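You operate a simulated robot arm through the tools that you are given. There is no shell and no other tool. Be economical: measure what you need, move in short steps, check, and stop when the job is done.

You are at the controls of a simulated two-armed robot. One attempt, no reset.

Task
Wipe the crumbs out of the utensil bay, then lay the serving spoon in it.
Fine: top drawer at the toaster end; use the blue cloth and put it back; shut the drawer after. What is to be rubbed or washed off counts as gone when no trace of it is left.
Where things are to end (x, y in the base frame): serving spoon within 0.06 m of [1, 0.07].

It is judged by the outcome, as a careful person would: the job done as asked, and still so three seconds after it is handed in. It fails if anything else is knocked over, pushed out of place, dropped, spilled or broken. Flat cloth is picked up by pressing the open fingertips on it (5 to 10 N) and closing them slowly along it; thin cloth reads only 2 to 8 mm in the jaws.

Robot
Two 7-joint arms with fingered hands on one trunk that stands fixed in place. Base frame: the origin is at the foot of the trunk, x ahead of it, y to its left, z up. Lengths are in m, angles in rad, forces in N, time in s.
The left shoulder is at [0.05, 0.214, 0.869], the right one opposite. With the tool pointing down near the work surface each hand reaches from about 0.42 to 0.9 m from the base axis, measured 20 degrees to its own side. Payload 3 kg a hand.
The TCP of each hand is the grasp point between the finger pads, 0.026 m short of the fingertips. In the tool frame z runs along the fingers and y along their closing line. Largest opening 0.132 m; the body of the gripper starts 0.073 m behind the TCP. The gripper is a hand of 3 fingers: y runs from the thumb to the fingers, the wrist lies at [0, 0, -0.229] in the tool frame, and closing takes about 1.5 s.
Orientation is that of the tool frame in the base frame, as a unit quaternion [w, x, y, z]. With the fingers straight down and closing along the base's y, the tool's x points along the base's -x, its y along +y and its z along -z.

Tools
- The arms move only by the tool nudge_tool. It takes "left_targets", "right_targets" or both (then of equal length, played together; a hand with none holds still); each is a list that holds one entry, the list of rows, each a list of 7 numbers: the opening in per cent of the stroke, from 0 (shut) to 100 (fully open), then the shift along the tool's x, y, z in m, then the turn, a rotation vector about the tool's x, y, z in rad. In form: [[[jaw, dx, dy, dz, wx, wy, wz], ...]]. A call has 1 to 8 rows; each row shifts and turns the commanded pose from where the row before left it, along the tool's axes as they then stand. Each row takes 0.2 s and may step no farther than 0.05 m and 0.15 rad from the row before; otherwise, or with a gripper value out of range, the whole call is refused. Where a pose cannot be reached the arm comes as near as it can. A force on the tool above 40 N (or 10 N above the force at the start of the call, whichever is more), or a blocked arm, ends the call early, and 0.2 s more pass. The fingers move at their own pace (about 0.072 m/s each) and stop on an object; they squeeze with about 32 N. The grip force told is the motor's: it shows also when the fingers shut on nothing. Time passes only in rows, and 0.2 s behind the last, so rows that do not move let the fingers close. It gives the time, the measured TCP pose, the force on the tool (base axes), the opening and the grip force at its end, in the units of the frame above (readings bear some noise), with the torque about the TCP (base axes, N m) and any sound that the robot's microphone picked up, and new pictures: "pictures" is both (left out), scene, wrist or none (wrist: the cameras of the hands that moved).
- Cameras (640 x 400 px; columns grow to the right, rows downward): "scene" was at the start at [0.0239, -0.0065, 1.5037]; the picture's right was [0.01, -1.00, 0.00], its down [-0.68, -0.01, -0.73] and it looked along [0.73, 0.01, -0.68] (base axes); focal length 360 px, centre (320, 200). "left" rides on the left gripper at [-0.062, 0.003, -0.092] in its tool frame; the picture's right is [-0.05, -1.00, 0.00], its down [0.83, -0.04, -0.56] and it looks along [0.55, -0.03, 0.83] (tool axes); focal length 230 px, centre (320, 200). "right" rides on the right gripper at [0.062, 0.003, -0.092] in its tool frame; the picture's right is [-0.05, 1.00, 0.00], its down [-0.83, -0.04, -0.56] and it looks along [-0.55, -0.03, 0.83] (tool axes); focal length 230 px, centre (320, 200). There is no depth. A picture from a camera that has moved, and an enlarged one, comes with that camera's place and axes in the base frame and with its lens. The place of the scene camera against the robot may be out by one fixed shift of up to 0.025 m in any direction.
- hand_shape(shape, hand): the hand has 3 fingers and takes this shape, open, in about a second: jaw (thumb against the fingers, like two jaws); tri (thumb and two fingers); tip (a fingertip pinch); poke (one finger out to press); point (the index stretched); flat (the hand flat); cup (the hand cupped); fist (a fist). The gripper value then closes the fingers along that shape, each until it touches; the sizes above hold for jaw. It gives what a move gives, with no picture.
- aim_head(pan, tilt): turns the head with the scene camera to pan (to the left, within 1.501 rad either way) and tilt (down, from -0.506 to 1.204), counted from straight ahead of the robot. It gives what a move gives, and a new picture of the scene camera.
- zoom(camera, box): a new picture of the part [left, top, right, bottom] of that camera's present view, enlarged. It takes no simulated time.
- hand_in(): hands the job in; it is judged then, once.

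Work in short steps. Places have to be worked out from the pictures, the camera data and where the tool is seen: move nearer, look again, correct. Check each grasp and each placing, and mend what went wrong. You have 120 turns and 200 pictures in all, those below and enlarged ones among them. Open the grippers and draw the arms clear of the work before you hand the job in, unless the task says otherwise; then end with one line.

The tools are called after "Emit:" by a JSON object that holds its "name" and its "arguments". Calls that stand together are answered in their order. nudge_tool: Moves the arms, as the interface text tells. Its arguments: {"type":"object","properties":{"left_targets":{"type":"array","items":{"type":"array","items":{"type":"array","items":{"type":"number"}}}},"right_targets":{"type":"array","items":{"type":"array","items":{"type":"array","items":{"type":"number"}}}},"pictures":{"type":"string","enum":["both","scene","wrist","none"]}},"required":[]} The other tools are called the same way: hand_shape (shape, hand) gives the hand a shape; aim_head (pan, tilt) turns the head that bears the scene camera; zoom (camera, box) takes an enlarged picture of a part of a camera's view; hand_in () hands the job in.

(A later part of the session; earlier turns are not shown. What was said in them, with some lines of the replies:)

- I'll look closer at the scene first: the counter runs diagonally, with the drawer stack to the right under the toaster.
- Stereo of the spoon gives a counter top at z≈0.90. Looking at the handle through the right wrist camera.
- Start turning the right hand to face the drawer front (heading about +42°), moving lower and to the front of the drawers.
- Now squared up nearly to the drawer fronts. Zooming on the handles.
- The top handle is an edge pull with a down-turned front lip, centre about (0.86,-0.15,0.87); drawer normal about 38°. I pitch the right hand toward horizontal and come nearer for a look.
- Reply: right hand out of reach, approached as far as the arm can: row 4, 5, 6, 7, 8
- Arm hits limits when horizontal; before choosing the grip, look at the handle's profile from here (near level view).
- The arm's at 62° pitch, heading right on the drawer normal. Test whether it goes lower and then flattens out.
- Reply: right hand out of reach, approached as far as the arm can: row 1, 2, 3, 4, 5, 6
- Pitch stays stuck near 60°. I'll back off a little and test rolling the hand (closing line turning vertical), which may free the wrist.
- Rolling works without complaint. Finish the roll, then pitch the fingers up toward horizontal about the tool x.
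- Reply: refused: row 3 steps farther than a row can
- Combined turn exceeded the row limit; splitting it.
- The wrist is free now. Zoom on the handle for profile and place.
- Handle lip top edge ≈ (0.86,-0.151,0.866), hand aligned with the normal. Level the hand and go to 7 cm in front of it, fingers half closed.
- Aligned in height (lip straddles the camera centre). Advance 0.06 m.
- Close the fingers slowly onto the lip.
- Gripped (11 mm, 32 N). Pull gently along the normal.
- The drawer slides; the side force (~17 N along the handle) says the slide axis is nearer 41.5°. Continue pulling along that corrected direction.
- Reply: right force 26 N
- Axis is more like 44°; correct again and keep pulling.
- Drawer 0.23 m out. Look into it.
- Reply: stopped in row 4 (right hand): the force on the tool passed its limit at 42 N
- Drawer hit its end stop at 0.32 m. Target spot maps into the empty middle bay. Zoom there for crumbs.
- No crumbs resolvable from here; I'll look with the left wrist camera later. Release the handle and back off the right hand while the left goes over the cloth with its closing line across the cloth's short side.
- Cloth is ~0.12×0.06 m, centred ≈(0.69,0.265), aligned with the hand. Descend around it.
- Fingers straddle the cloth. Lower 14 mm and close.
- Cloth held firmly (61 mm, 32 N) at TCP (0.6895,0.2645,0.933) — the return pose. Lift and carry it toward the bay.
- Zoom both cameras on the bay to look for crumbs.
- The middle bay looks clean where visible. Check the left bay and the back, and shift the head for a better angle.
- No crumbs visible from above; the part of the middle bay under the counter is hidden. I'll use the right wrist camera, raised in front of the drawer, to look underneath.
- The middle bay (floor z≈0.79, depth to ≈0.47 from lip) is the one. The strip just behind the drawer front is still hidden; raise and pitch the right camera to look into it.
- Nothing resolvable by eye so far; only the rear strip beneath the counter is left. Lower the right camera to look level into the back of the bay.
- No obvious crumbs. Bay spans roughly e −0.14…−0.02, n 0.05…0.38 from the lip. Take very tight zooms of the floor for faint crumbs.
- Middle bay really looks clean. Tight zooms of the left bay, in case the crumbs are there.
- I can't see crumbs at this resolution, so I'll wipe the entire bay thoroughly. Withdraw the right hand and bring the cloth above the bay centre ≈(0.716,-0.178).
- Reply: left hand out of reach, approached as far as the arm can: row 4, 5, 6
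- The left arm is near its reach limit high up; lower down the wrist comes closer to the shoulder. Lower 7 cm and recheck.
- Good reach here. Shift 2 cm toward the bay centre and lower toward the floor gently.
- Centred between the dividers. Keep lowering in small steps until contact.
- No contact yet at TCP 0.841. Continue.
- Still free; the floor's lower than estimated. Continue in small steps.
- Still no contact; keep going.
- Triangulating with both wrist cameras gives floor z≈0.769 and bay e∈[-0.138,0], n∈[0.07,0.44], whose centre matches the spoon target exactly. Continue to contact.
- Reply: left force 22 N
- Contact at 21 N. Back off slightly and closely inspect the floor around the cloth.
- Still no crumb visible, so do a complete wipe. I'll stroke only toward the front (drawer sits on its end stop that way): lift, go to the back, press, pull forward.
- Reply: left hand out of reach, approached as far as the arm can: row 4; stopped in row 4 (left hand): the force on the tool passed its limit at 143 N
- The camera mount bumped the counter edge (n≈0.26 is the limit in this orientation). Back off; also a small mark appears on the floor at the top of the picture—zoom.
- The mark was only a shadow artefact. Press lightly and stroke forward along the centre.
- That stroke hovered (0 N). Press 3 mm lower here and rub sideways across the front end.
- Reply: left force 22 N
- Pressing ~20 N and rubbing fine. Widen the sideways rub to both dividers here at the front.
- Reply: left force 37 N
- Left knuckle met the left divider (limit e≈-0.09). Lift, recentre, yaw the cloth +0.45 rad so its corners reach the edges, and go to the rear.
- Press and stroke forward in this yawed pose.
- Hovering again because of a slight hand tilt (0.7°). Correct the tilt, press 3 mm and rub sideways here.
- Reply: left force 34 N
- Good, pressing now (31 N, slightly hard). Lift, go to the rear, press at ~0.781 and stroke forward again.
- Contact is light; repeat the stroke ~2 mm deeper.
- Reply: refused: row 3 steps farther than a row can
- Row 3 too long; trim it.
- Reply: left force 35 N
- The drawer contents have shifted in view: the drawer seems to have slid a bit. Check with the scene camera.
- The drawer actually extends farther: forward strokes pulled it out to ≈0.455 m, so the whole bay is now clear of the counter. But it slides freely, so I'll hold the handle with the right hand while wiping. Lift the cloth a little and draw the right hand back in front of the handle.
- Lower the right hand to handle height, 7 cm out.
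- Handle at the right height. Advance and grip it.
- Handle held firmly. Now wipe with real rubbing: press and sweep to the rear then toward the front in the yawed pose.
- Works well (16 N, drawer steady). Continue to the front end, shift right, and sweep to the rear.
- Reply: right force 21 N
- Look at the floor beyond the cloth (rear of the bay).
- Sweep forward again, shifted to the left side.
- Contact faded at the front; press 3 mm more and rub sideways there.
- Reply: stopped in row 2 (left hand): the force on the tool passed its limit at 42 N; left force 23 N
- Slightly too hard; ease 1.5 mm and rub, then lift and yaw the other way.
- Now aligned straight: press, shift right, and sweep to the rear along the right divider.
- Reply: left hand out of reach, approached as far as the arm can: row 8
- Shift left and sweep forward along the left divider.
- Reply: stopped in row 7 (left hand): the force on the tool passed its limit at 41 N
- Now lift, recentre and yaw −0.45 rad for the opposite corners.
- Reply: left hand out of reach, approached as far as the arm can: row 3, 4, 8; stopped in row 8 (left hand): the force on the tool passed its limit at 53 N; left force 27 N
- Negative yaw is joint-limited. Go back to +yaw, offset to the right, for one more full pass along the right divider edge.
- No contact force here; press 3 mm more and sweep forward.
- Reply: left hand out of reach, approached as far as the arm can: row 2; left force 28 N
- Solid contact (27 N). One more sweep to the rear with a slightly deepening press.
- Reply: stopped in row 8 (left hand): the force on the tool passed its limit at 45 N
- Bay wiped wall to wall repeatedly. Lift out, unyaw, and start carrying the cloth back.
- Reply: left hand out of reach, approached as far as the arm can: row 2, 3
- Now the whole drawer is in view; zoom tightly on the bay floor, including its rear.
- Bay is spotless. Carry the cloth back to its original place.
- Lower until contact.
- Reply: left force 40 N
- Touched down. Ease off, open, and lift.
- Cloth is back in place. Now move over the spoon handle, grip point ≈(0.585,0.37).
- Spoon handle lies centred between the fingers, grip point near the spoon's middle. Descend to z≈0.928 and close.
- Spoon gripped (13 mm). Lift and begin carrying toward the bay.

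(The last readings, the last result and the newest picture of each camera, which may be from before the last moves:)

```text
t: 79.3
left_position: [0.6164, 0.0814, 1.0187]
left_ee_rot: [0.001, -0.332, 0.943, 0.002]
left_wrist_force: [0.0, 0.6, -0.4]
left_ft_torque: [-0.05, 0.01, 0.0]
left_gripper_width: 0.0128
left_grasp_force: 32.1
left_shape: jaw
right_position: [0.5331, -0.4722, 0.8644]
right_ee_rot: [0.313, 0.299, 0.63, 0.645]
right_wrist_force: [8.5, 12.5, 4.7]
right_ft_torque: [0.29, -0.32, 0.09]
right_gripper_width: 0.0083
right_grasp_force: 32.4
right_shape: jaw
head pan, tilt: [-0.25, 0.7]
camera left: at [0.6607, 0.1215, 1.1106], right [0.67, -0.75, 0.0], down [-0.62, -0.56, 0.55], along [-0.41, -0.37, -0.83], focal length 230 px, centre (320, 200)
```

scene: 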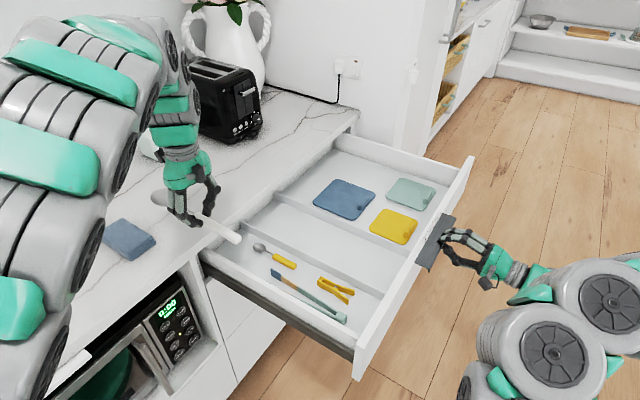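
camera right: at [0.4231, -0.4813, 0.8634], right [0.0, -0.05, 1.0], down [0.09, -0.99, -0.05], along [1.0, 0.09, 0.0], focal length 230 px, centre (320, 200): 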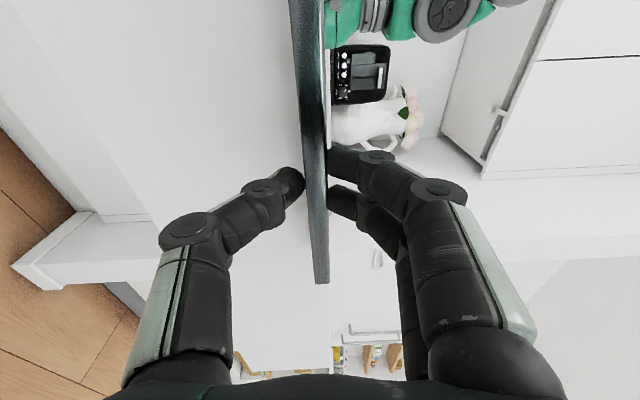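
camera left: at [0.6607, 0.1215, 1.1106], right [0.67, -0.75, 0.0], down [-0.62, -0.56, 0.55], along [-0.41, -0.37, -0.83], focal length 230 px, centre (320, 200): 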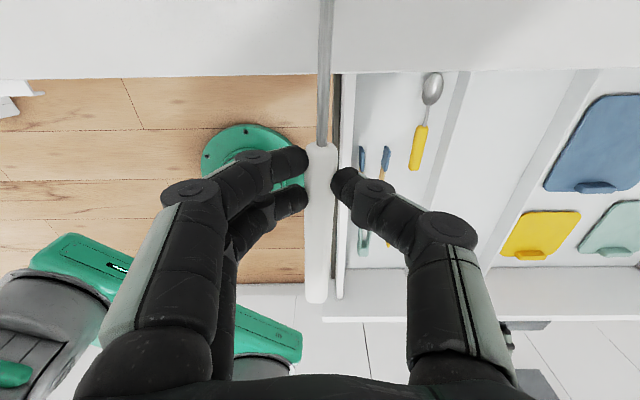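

Spoon level. Continue to above the bay centre, aligning heading to the bay.

Emit:
{"name": "nudge_tool", "arguments": {"left_targets": [[[0, 0.027, -0.0409, 0, 0, 0, 0], [0, 0.027, -0.0409, 0, 0, 0, 0], [0, 0.027, -0.0409, 0, 0, 0, 0], [0, 0.027, -0.0409, 0, 0, 0, 0], [0, 0.027, -0.0409, 0, 0, 0, 0], [0, 0.027, -0.0409, 0, 0, 0, 0], [0, 0.027, -0.0406, 0, 0, 0, -0.075]]], "pictures": "both"}}

```text
t: 80.9
left_position: [0.63, -0.246, 0.9993]
left_ee_rot: [0.002, -0.369, 0.93, 0.001]
left_wrist_force: [1.2, 1.5, -1.2]
left_ft_torque: [-0.15, 0.06, -0.01]
left_gripper_width: 0.0124
left_grasp_force: 31.5
left_shape: jaw
left hand out of reach, approached as far as the arm can: row 7
right_position: [0.5342, -0.4722, 0.8639]
right_ee_rot: [0.313, 0.298, 0.631, 0.644]
right_wrist_force: [7.3, 9.1, 2.3]
right_ft_torque: [0.25, -0.24, 0.03]
right_gripper_width: 0.0083
right_grasp_force: 32.2
right_shape: jaw
head pan, tilt: [-0.25, 0.7]
camera left: at [0.6721, -0.2014, 1.0914], right [0.72, -0.69, 0.0], down [-0.58, -0.6, 0.55], along [-0.38, -0.4, -0.83], focal length 230 px, centre (320, 200)
```

scene: 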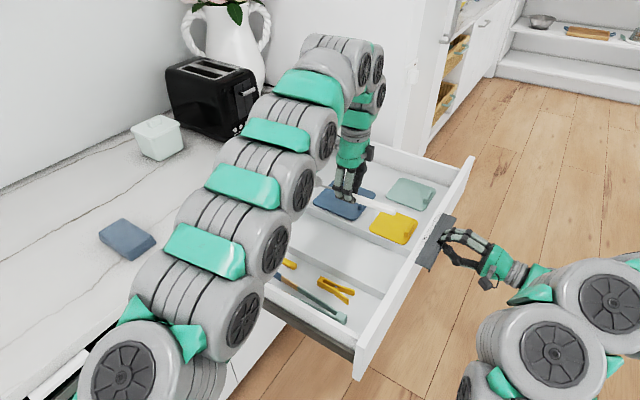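
left: 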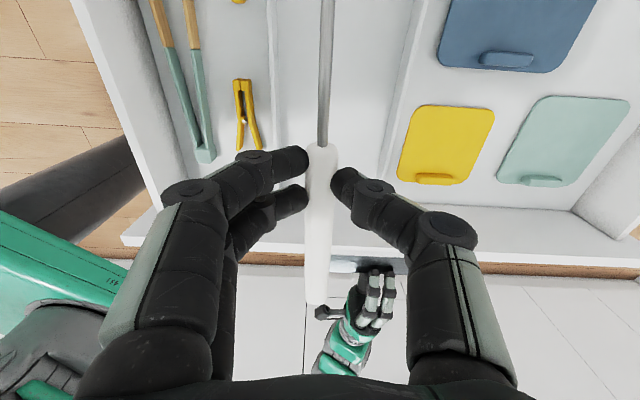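

Lower 9 cm while shifting 2 cm right to the bay's centre line.

Emit:
{"name": "nudge_tool", "arguments": {"left_targets": [[[0, 0, 0, 0.03, 0, 0, 0], [0, 0, -0.011, 0.03, 0, 0, 0], [0, 0, -0.011, 0.03, 0, 0, 0]]], "pictures": "wrist"}}

```text
t: 81.7
left_position: [0.645, -0.2627, 0.9083]
left_ee_rot: [0.001, -0.367, 0.93, 0.002]
left_wrist_force: [0.1, -0.7, -0.6]
left_ft_torque: [-0.01, 0.05, 0.01]
left_gripper_width: 0.0124
left_grasp_force: 31.7
left_shape: jaw
right_position: [0.5344, -0.4729, 0.8642]
right_ee_rot: [0.313, 0.3, 0.631, 0.644]
right_wrist_force: [10.0, 12.0, 3.3]
right_ft_torque: [0.26, -0.28, 0.1]
right_gripper_width: 0.0083
right_grasp_force: 32.2
right_shape: jaw
head pan, tilt: [-0.25, 0.7]
camera left: at [0.6865, -0.219, 1.0011], right [0.72, -0.69, 0.0], down [-0.58, -0.6, 0.55], along [-0.38, -0.4, -0.83], focal length 230 px, centre (320, 200)
```

left: 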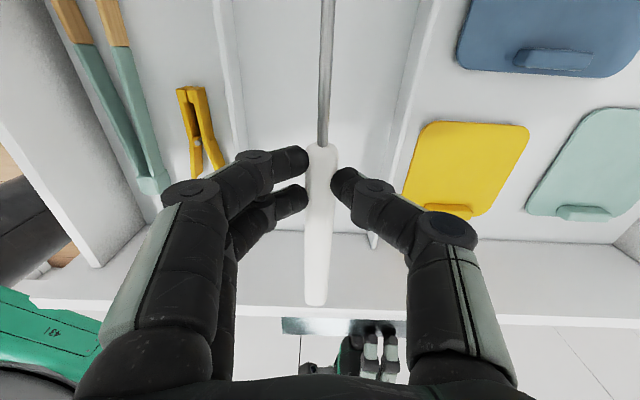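

Centred. Descend into the bay.

Emit:
{"name": "nudge_tool", "arguments": {"left_targets": [[[0, -0.005, 0, 0.03, 0, 0, 0], [0, 0, 0, 0.03, 0, 0, 0], [0, 0, 0, 0.025, 0, 0, 0], [0, 0, 0, 0.02, 0, 0, 0], [0, 0, 0, 0.008, 0, 0, 0]]], "pictures": "wrist"}}

```text
t: 82.9
left_position: [0.6472, -0.2586, 0.7958]
left_ee_rot: [0.001, -0.367, 0.93, 0.002]
left_wrist_force: [-0.4, 0.1, -0.8]
left_ft_torque: [-0.01, 0.01, 0.0]
left_gripper_width: 0.0125
left_grasp_force: 32.3
left_shape: jaw
right_position: [0.5344, -0.4735, 0.864]
right_ee_rot: [0.313, 0.299, 0.63, 0.645]
right_wrist_force: [9.7, 13.1, 2.9]
right_ft_torque: [0.27, -0.32, 0.07]
right_gripper_width: 0.0084
right_grasp_force: 32.1
right_shape: jaw
head pan, tilt: [-0.25, 0.7]
camera left: at [0.6886, -0.2148, 0.8883], right [0.72, -0.69, 0.0], down [-0.58, -0.6, 0.55], along [-0.39, -0.4, -0.83], focal length 230 px, centre (320, 200)
```

left: 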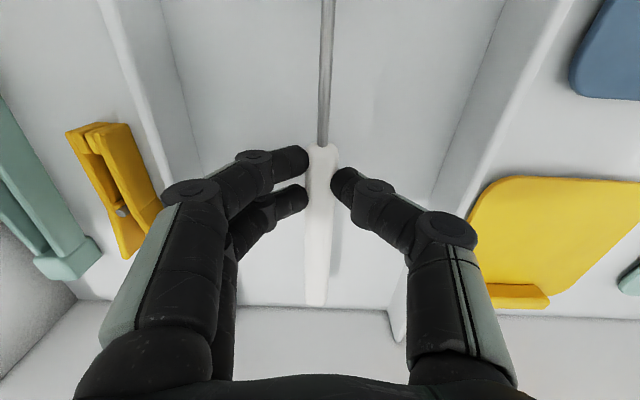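

About 2.5 cm clearance to the front wall; nudge back 8 mm and lower to the floor.

Emit:
{"name": "nudge_tool", "arguments": {"left_targets": [[[0, -0.008, 0, 0.005, 0, 0, 0], [0, 0, 0, 0.004, 0, 0, 0], [0, 0, 0, 0.003, 0, 0, 0]]], "pictures": "none"}}

```text
t: 83.7
left_position: [0.6522, -0.2535, 0.784]
left_ee_rot: [0.002, -0.368, 0.93, 0.003]
left_wrist_force: [-0.3, -0.5, 0.2]
left_ft_torque: [0.05, -0.01, -0.01]
left_gripper_width: 0.0126
left_grasp_force: 32.6
left_shape: jaw
right_position: [0.5337, -0.4731, 0.8627]
right_ee_rot: [0.313, 0.299, 0.631, 0.644]
right_wrist_force: [11.0, 12.7, 2.0]
right_ft_torque: [0.25, -0.29, 0.05]
right_gripper_width: 0.0082
right_grasp_force: 31.8
right_shape: jaw
head pan, tilt: [-0.25, 0.7]
```

Emit:
{"name": "nudge_tool", "arguments": {"left_targets": [[[0, 0, 0, 0.002, 0, 0, 0], [0, 0, 0, 0.002, 0, 0, 0]]], "pictures": "none"}}

```text
t: 84.3
left_position: [0.6527, -0.253, 0.7804]
left_ee_rot: [0.002, -0.368, 0.93, 0.001]
left_wrist_force: [-2.6, 0.0, 19.4]
left_ft_torque: [0.14, 0.07, 0.0]
left_gripper_width: 0.0128
left_grasp_force: 32.4
left_shape: jaw
right_position: [0.5336, -0.4734, 0.8639]
right_ee_rot: [0.314, 0.298, 0.63, 0.644]
right_wrist_force: [11.1, 13.2, 1.0]
right_ft_torque: [0.27, -0.27, 0.05]
right_gripper_width: 0.0082
right_grasp_force: 31.9
right_shape: jaw
head pan, tilt: [-0.25, 0.7]
```

Touching the floor (19 N). Ease 1.5 mm, open gently, and lift out.

Emit:
{"name": "nudge_tool", "arguments": {"left_targets": [[[0, 0, 0, -0.0015, 0, 0, 0], [15, 0, 0, 0, 0, 0, 0], [30, 0, 0, 0, 0, 0, 0], [35, 0, 0, 0, 0, 0, 0], [35, 0, 0, -0.03, 0, 0, 0], [35, 0, 0, -0.04, 0, 0, 0], [35, 0, 0, -0.04, 0, 0, 0]]], "pictures": "both"}}

```text
t: 85.9
left_position: [0.6516, -0.251, 0.8924]
left_ee_rot: [0.001, -0.367, 0.93, 0.003]
left_wrist_force: [0.5, -0.6, 0.0]
left_ft_torque: [0.02, 0.03, 0.0]
left_gripper_width: 0.0462
left_grasp_force: 0.1
left_shape: jaw
right_position: [0.533, -0.4718, 0.864]
right_ee_rot: [0.313, 0.299, 0.63, 0.644]
right_wrist_force: [10.0, 11.4, 1.7]
right_ft_torque: [0.3, -0.3, 0.04]
right_gripper_width: 0.0081
right_grasp_force: 32.1
right_shape: jaw
head pan, tilt: [-0.25, 0.7]
camera left: at [0.6944, -0.2081, 0.9852], right [0.72, -0.69, 0.0], down [-0.58, -0.6, 0.55], along [-0.39, -0.4, -0.83], focal length 230 px, centre (320, 200)
```

scene: 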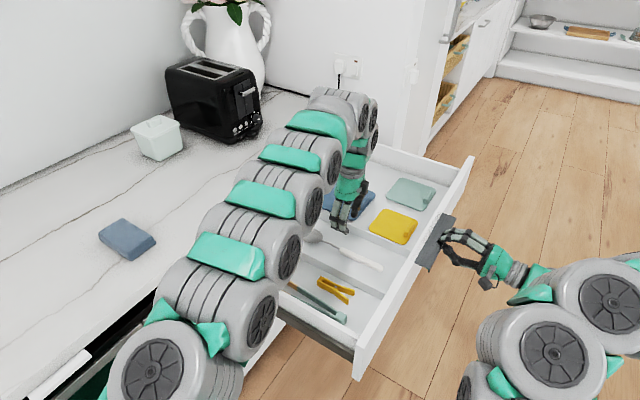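
left: 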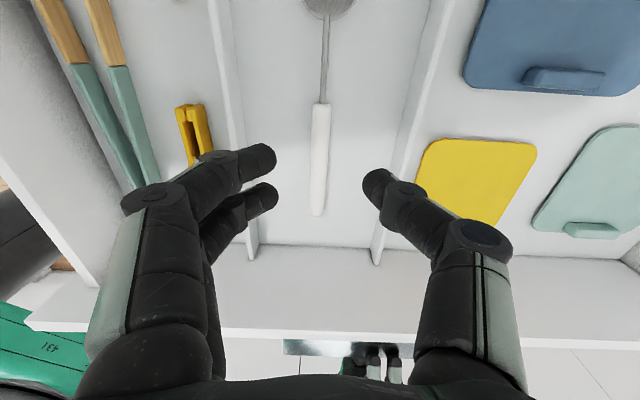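

Spoon rests in the bay, aligned. Retract the left arm up and back over the counter.

Emit:
{"name": "nudge_tool", "arguments": {"left_targets": [[[35, 0, 0, -0.04, 0, 0, 0], [35, 0, 0.015, -0.04, 0, 0, 0], [35, -0.0248, 0.0355, -0.02, 0, 0, 0], [35, -0.0248, 0.0355, -0.02, 0, 0, 0], [35, -0.0248, 0.0355, 0, 0, 0, 0], [35, -0.0248, 0.0355, 0, 0, 0, 0], [35, -0.0248, 0.0355, 0, 0, 0, 0], [35, -0.0248, 0.0355, 0, 0, 0, 0]]], "pictures": "scene"}}

Emit:
{"name": "zoom", "arguments": {"camera": "scene", "box": [230, 150, 420, 330]}}

```text
t: 87.7
left_position: [0.6071, 0.0164, 1.0118]
left_ee_rot: [0.0, -0.368, 0.93, 0.001]
left_wrist_force: [0.4, -0.5, 0.7]
left_ft_torque: [0.01, 0.02, 0.03]
left_gripper_width: 0.0463
left_grasp_force: 0.0
left_shape: jaw
right_position: [0.5328, -0.4727, 0.8628]
right_ee_rot: [0.313, 0.299, 0.63, 0.645]
right_wrist_force: [11.3, 12.5, 1.4]
right_ft_torque: [0.27, -0.3, 0.04]
right_gripper_width: 0.0081
right_grasp_force: 31.8
right_shape: jaw
head pan, tilt: [-0.25, 0.7]
```

scene: 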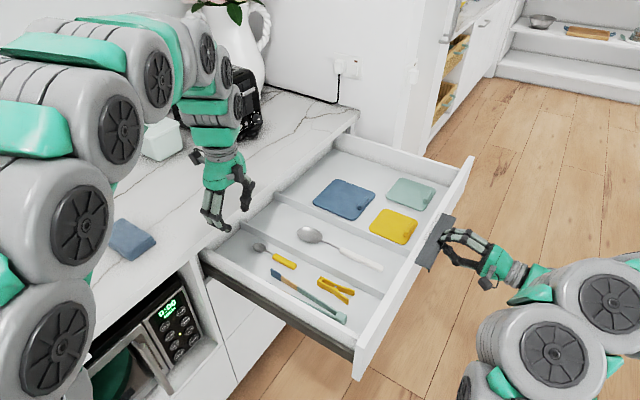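

```text
2.22 times, centred on (325, 240) of scene
camera zoom: at [0.0236, -0.0284, 1.5082], right [-0.25, -0.97, 0.0], down [-0.62, 0.16, -0.76], along [0.74, -0.19, -0.64], focal length 801 px, centre (309, 111)
```

zoom: 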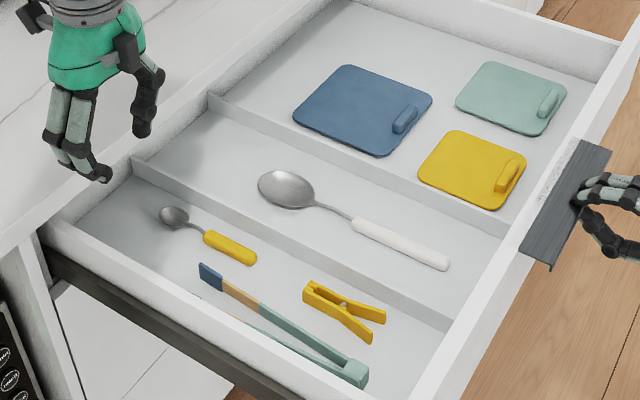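

Spoon mid ≈ 1 cm from target once closed. Now push the drawer shut slowly with the gripped handle, moving the left arm further clear.

Emit:
{"name": "nudge_tool", "arguments": {"right_targets": [[[0, 0.0011, -0.0004, 0.015, 0, 0, 0], [0, 0.0019, -0.0007, 0.025, 0, 0, 0], [0, 0.0019, -0.0007, 0.025, 0, 0, 0], [0, 0.0019, -0.0007, 0.025, 0, 0, 0], [0, 0.0019, -0.0007, 0.025, 0, 0, 0], [0, 0.0019, -0.0007, 0.025, 0, 0, 0]]], "left_targets": [[[35, 0, 0.03, -0.01, 0, 0, 0], [35, 0, 0.03, -0.01, 0, 0, 0], [35, 0, 0.03, -0.01, 0, 0, 0], [35, 0, 0.03, -0.01, 0, 0, 0], [35, 0, 0.0, -0.01, 0, 0, 0], [35, 0, 0, 0, 0, 0, 0]]], "pictures": "scene"}}

```text
t: 89.1
left_position: [0.5226, 0.1006, 1.0621]
left_ee_rot: [0.001, -0.368, 0.93, 0.002]
left_wrist_force: [1.0, 0.3, 0.5]
left_ft_torque: [0.0, -0.01, 0.0]
left_gripper_width: 0.0462
left_grasp_force: 0.0
left_shape: jaw
right_position: [0.6371, -0.3773, 0.8639]
right_ee_rot: [0.313, 0.299, 0.631, 0.644]
right_wrist_force: [-2.0, 2.7, 5.5]
right_ft_torque: [0.33, -0.33, 0.05]
right_gripper_width: 0.0093
right_grasp_force: 31.1
right_shape: jaw
head pan, tilt: [-0.25, 0.7]
```

scene: 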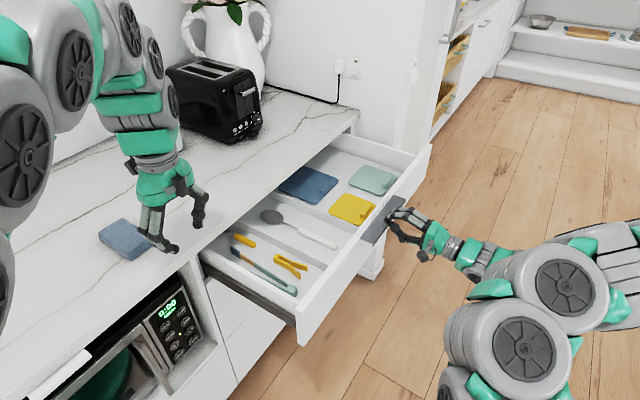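

Closing smoothly. Continue.

Emit:
{"name": "nudge_tool", "arguments": {"right_targets": [[[0, 0.0019, -0.0008, 0.025, 0, 0, 0], [0, 0.0019, -0.0008, 0.025, 0, 0, 0], [0, 0.0019, -0.0008, 0.025, 0, 0, 0], [0, 0.0019, -0.0008, 0.025, 0, 0, 0], [0, 0.0019, -0.0008, 0.025, 0, 0, 0], [0, 0.0019, -0.0008, 0.025, 0, 0, 0], [0, 0.0019, -0.0008, 0.025, 0, 0, 0], [0, 0.0019, -0.0008, 0.025, 0, 0, 0]]], "pictures": "scene"}}

```text
t: 90.9
left_position: [0.5236, 0.1009, 1.0621]
left_ee_rot: [0.001, -0.367, 0.93, 0.003]
left_wrist_force: [-0.5, -0.2, 0.1]
left_ft_torque: [-0.01, -0.02, 0.03]
left_gripper_width: 0.0461
left_grasp_force: 0.0
left_shape: jaw
right_position: [0.7824, -0.2422, 0.8613]
right_ee_rot: [0.314, 0.299, 0.631, 0.643]
right_wrist_force: [7.2, -8.9, 17.5]
right_ft_torque: [0.47, -0.54, -0.22]
right_gripper_width: 0.0091
right_grasp_force: 32.3
right_shape: jaw
head pan, tilt: [-0.25, 0.7]
```

scene: 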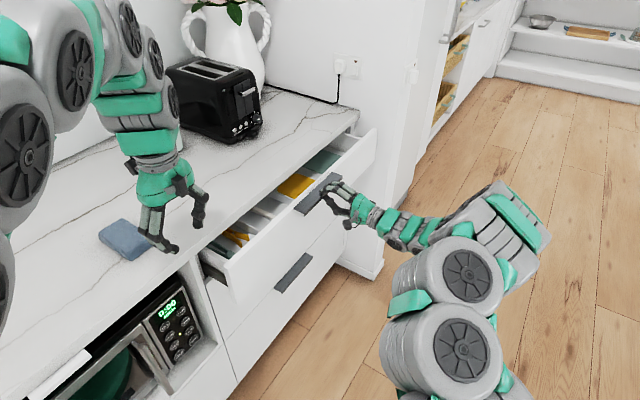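

Ease the vertical and side loads and close the remaining ~11 cm.

Emit:
{"name": "nudge_tool", "arguments": {"right_targets": [[[0, 0, 0.002, 0.02, 0, 0, 0], [0, 0.0015, 0, 0.02, 0, 0, 0], [0, 0.0015, 0, 0.02, 0, 0, 0], [0, 0.0015, 0, 0.02, 0, 0, 0], [0, 0.001, 0, 0.01, 0, 0, 0]]], "pictures": "both"}}

```text
t: 92.1
left_position: [0.5248, 0.1007, 1.0621]
left_ee_rot: [0.001, -0.367, 0.93, 0.002]
left_wrist_force: [0.1, -0.6, 0.9]
left_ft_torque: [0.01, 0.04, 0.02]
left_gripper_width: 0.046
left_grasp_force: 0.0
left_shape: jaw
right_position: [0.8491, -0.1794, 0.8658]
right_ee_rot: [0.314, 0.298, 0.631, 0.644]
right_wrist_force: [4.5, -4.0, -8.8]
right_ft_torque: [0.18, -0.18, -0.07]
right_gripper_width: 0.0105
right_grasp_force: 32.0
right_shape: jaw
head pan, tilt: [-0.25, 0.7]
camera right: at [0.7385, -0.1891, 0.8657], right [0.01, -0.05, 1.0], down [0.09, -0.99, -0.05], along [1.0, 0.09, 0.0], focal length 230 px, centre (320, 200)
```

scene: 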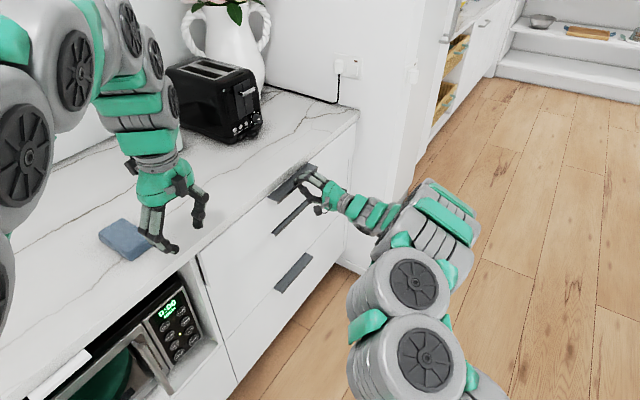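
right: 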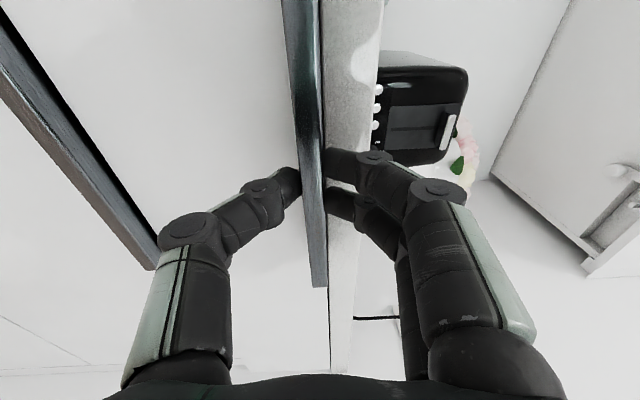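

About 1.7 cm left. Push in small steps until it seats.

Emit:
{"name": "nudge_tool", "arguments": {"right_targets": [[[0, 0.0, -0.001, 0.006, 0, 0, 0], [0, 0.0004, 0, 0.005, 0, 0, 0], [0, 0.0003, 0, 0.004, 0, 0, 0], [0, 0.0003, 0, 0.003, 0, 0, 0]]], "pictures": "wrist"}}

```text
t: 93.1
left_position: [0.5246, 0.101, 1.0618]
left_ee_rot: [0.001, -0.366, 0.93, 0.003]
left_wrist_force: [0.4, -0.8, -0.2]
left_ft_torque: [0.02, 0.02, -0.01]
left_gripper_width: 0.046
left_grasp_force: 0.0
left_shape: jaw
right_position: [0.863, -0.1678, 0.8649]
right_ee_rot: [0.313, 0.298, 0.631, 0.644]
right_wrist_force: [2.4, -0.2, 4.4]
right_ft_torque: [0.31, -0.32, -0.01]
right_gripper_width: 0.0101
right_grasp_force: 31.9
right_shape: jaw
head pan, tilt: [-0.25, 0.7]
camera right: at [0.7524, -0.1765, 0.8646], right [0.01, -0.05, 1.0], down [0.09, -0.99, -0.05], along [1.0, 0.09, 0.0], focal length 230 px, centre (320, 200)
```

right: 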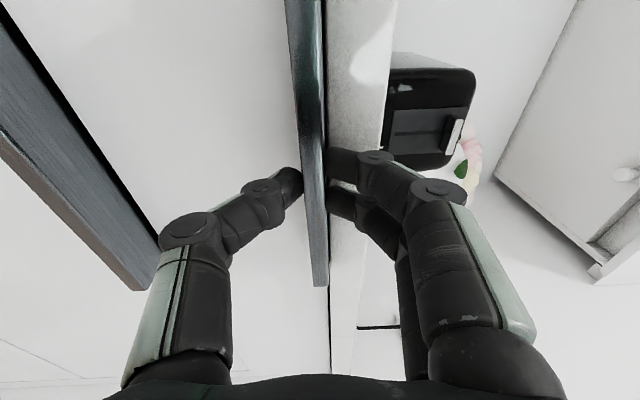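

Nearly seated; push a few more millimetres for the stop.

Emit:
{"name": "nudge_tool", "arguments": {"right_targets": [[[0, 0.0002, 0, 0.003, 0, 0, 0], [0, 0.0002, 0, 0.003, 0, 0, 0], [0, 0.0002, 0, 0.003, 0, 0, 0]]], "pictures": "scene"}}

Emit:
{"name": "zoom", "arguments": {"camera": "scene", "box": [180, 90, 380, 270]}}

```text
t: 93.9
left_position: [0.5235, 0.1001, 1.0631]
left_ee_rot: [0.001, -0.368, 0.93, 0.002]
left_wrist_force: [0.3, -0.5, -0.5]
left_ft_torque: [0.0, 0.0, 0.01]
left_gripper_width: 0.0461
left_grasp_force: 0.0
left_shape: jaw
right_position: [0.8677, -0.163, 0.8649]
right_ee_rot: [0.313, 0.299, 0.63, 0.645]
right_wrist_force: [-29.5, -9.5, 6.7]
right_ft_torque: [0.41, -0.39, 0.29]
right_gripper_width: 0.0126
right_grasp_force: 32.1
right_shape: jaw
head pan, tilt: [-0.25, 0.7]
stopped in row 3 (right hand): the force on the tool passed its limit at 41 N (the readings are from after the stop); the commanded pose is now the measured one
```

scene: 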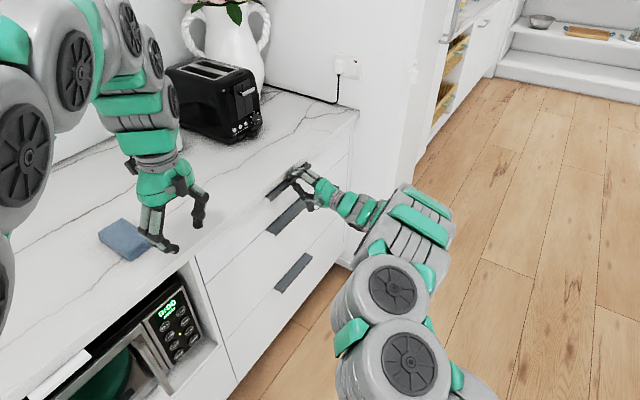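

```text
2.22 times, centred on (280, 180) of scene
camera zoom: at [0.0229, -0.0288, 1.5082], right [-0.25, -0.97, 0.0], down [-0.62, 0.16, -0.77], along [0.74, -0.19, -0.64], focal length 801 px, centre (409, 244)
```

zoom: 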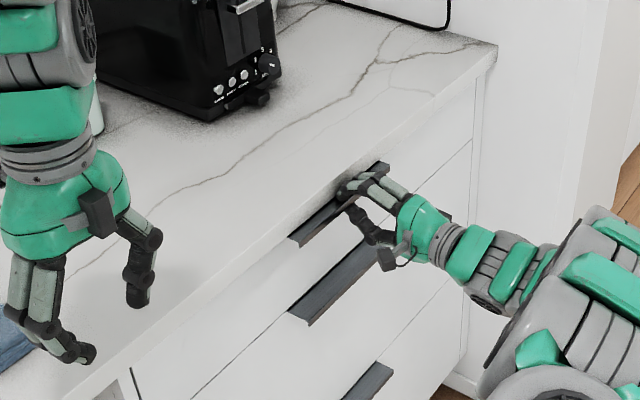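

The drawer seems seated (30 N stop). Release and back away straight.

Emit:
{"name": "nudge_tool", "arguments": {"right_targets": [[[20, 0, 0, 0, 0, 0, 0], [40, 0, 0, 0, 0, 0, 0], [50, 0, 0, 0, 0, 0, 0], [50, 0, 0, -0.02, 0, 0, 0], [50, 0, 0, -0.03, 0, 0, 0], [50, 0, 0, -0.04, 0, 0, 0]]], "pictures": "both"}}

Emit:
{"name": "zoom", "arguments": {"camera": "right", "box": [230, 0, 410, 300]}}

Emit:
{"name": "zoom", "arguments": {"camera": "scene", "box": [180, 90, 380, 270]}}

```text
t: 95.3
left_position: [0.5242, 0.1006, 1.0629]
left_ee_rot: [0.001, -0.367, 0.93, 0.002]
left_wrist_force: [-0.4, -0.4, 0.4]
left_ft_torque: [0.02, -0.04, -0.02]
left_gripper_width: 0.0461
left_grasp_force: 0.1
left_shape: jaw
right_position: [0.8007, -0.2167, 0.8626]
right_ee_rot: [0.313, 0.297, 0.631, 0.644]
right_wrist_force: [0.1, 0.5, 0.1]
right_ft_torque: [-0.02, -0.01, -0.02]
right_gripper_width: 0.0654
right_grasp_force: 0.1
right_shape: jaw
head pan, tilt: [-0.25, 0.7]
camera right: at [0.6896, -0.226, 0.8624], right [0.0, -0.05, 1.0], down [0.09, -0.99, -0.05], along [1.0, 0.09, 0.0], focal length 230 px, centre (320, 200)
```

scene: 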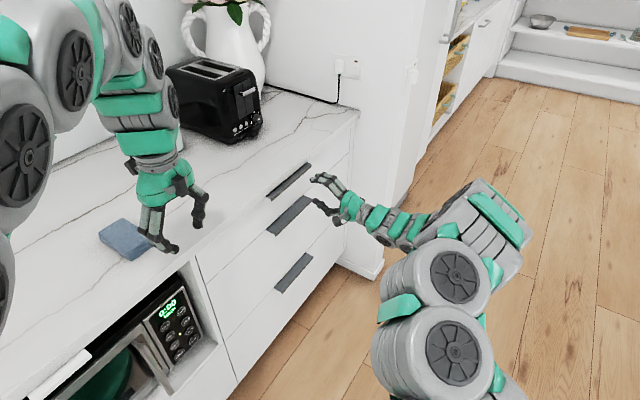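
right: 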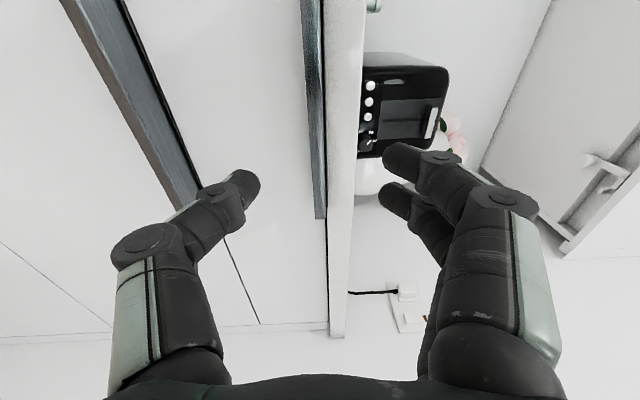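

```text
1.33 times, centred on (320, 150) of right
camera zoom: at [0.6896, -0.226, 0.8624], right [0.0, -0.05, 1.0], down [0.09, -0.99, -0.05], along [1.0, 0.09, 0.0], focal length 307 px, centre (320, 267)
```

zoom: 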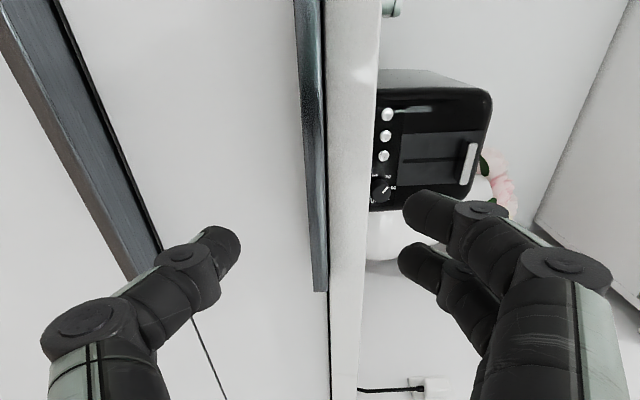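

```text
2.22 times, centred on (280, 180) of scene
camera zoom: at [0.0235, -0.0285, 1.5082], right [-0.25, -0.97, 0.0], down [-0.62, 0.16, -0.76], along [0.74, -0.19, -0.64], focal length 801 px, centre (409, 244)
```

zoom: 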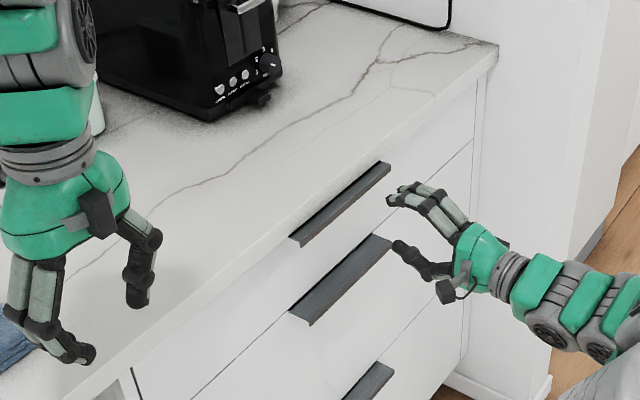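

Drawer shut exactly as at the start, cloth in place. Draw both arms clear.

Emit:
{"name": "nudge_tool", "arguments": {"right_targets": [[[50, 0, 0, -0.04, 0, 0, 0], [50, 0, 0, -0.04, 0, 0, 0], [50, 0, 0, -0.04, 0, 0, 0], [80, 0, 0, -0.03, 0, 0, 0]]], "left_targets": [[[60, 0, 0, -0.03, 0, 0, 0], [60, 0, 0, -0.03, 0, 0, 0], [60, 0, 0, -0.02, 0, 0, 0], [80, 0, 0, 0, 0, 0, 0]]], "pictures": "scene"}}

```text
t: 96.3
left_position: [0.524, 0.1011, 1.1416]
left_ee_rot: [0.0, -0.367, 0.93, 0.002]
left_wrist_force: [0.6, -0.1, -0.2]
left_ft_torque: [0.02, -0.03, -0.01]
left_gripper_width: 0.1052
left_grasp_force: 0.0
left_shape: jaw
right_position: [0.6825, -0.3107, 0.8593]
right_ee_rot: [0.313, 0.298, 0.631, 0.644]
right_wrist_force: [0.5, 0.6, 0.1]
right_ft_torque: [0.01, 0.0, 0.0]
right_gripper_width: 0.1055
right_grasp_force: 0.0
right_shape: jaw
head pan, tilt: [-0.25, 0.7]
```

scene: 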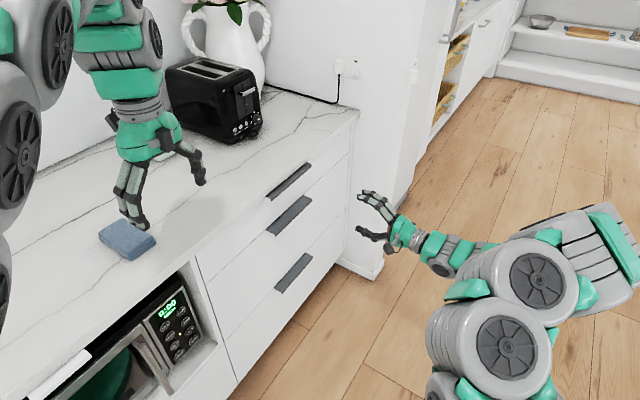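

Everything is in place: drawer shut, cloth back, arms clear. Handing in.

Emit:
{"name": "hand_in", "arguments": {}}

```text
The job is handed in.
```

I wiped the utensil bay, laid the serving spoon in it about 1 cm from the target by my estimate, put the cloth back and shut the drawer. I never saw any crumbs in the bay, before or after wiping, so I can't confirm they were there to remove. I wiped nearly the whole bay floor under pressure, and close-up views afterwards showed it clean.
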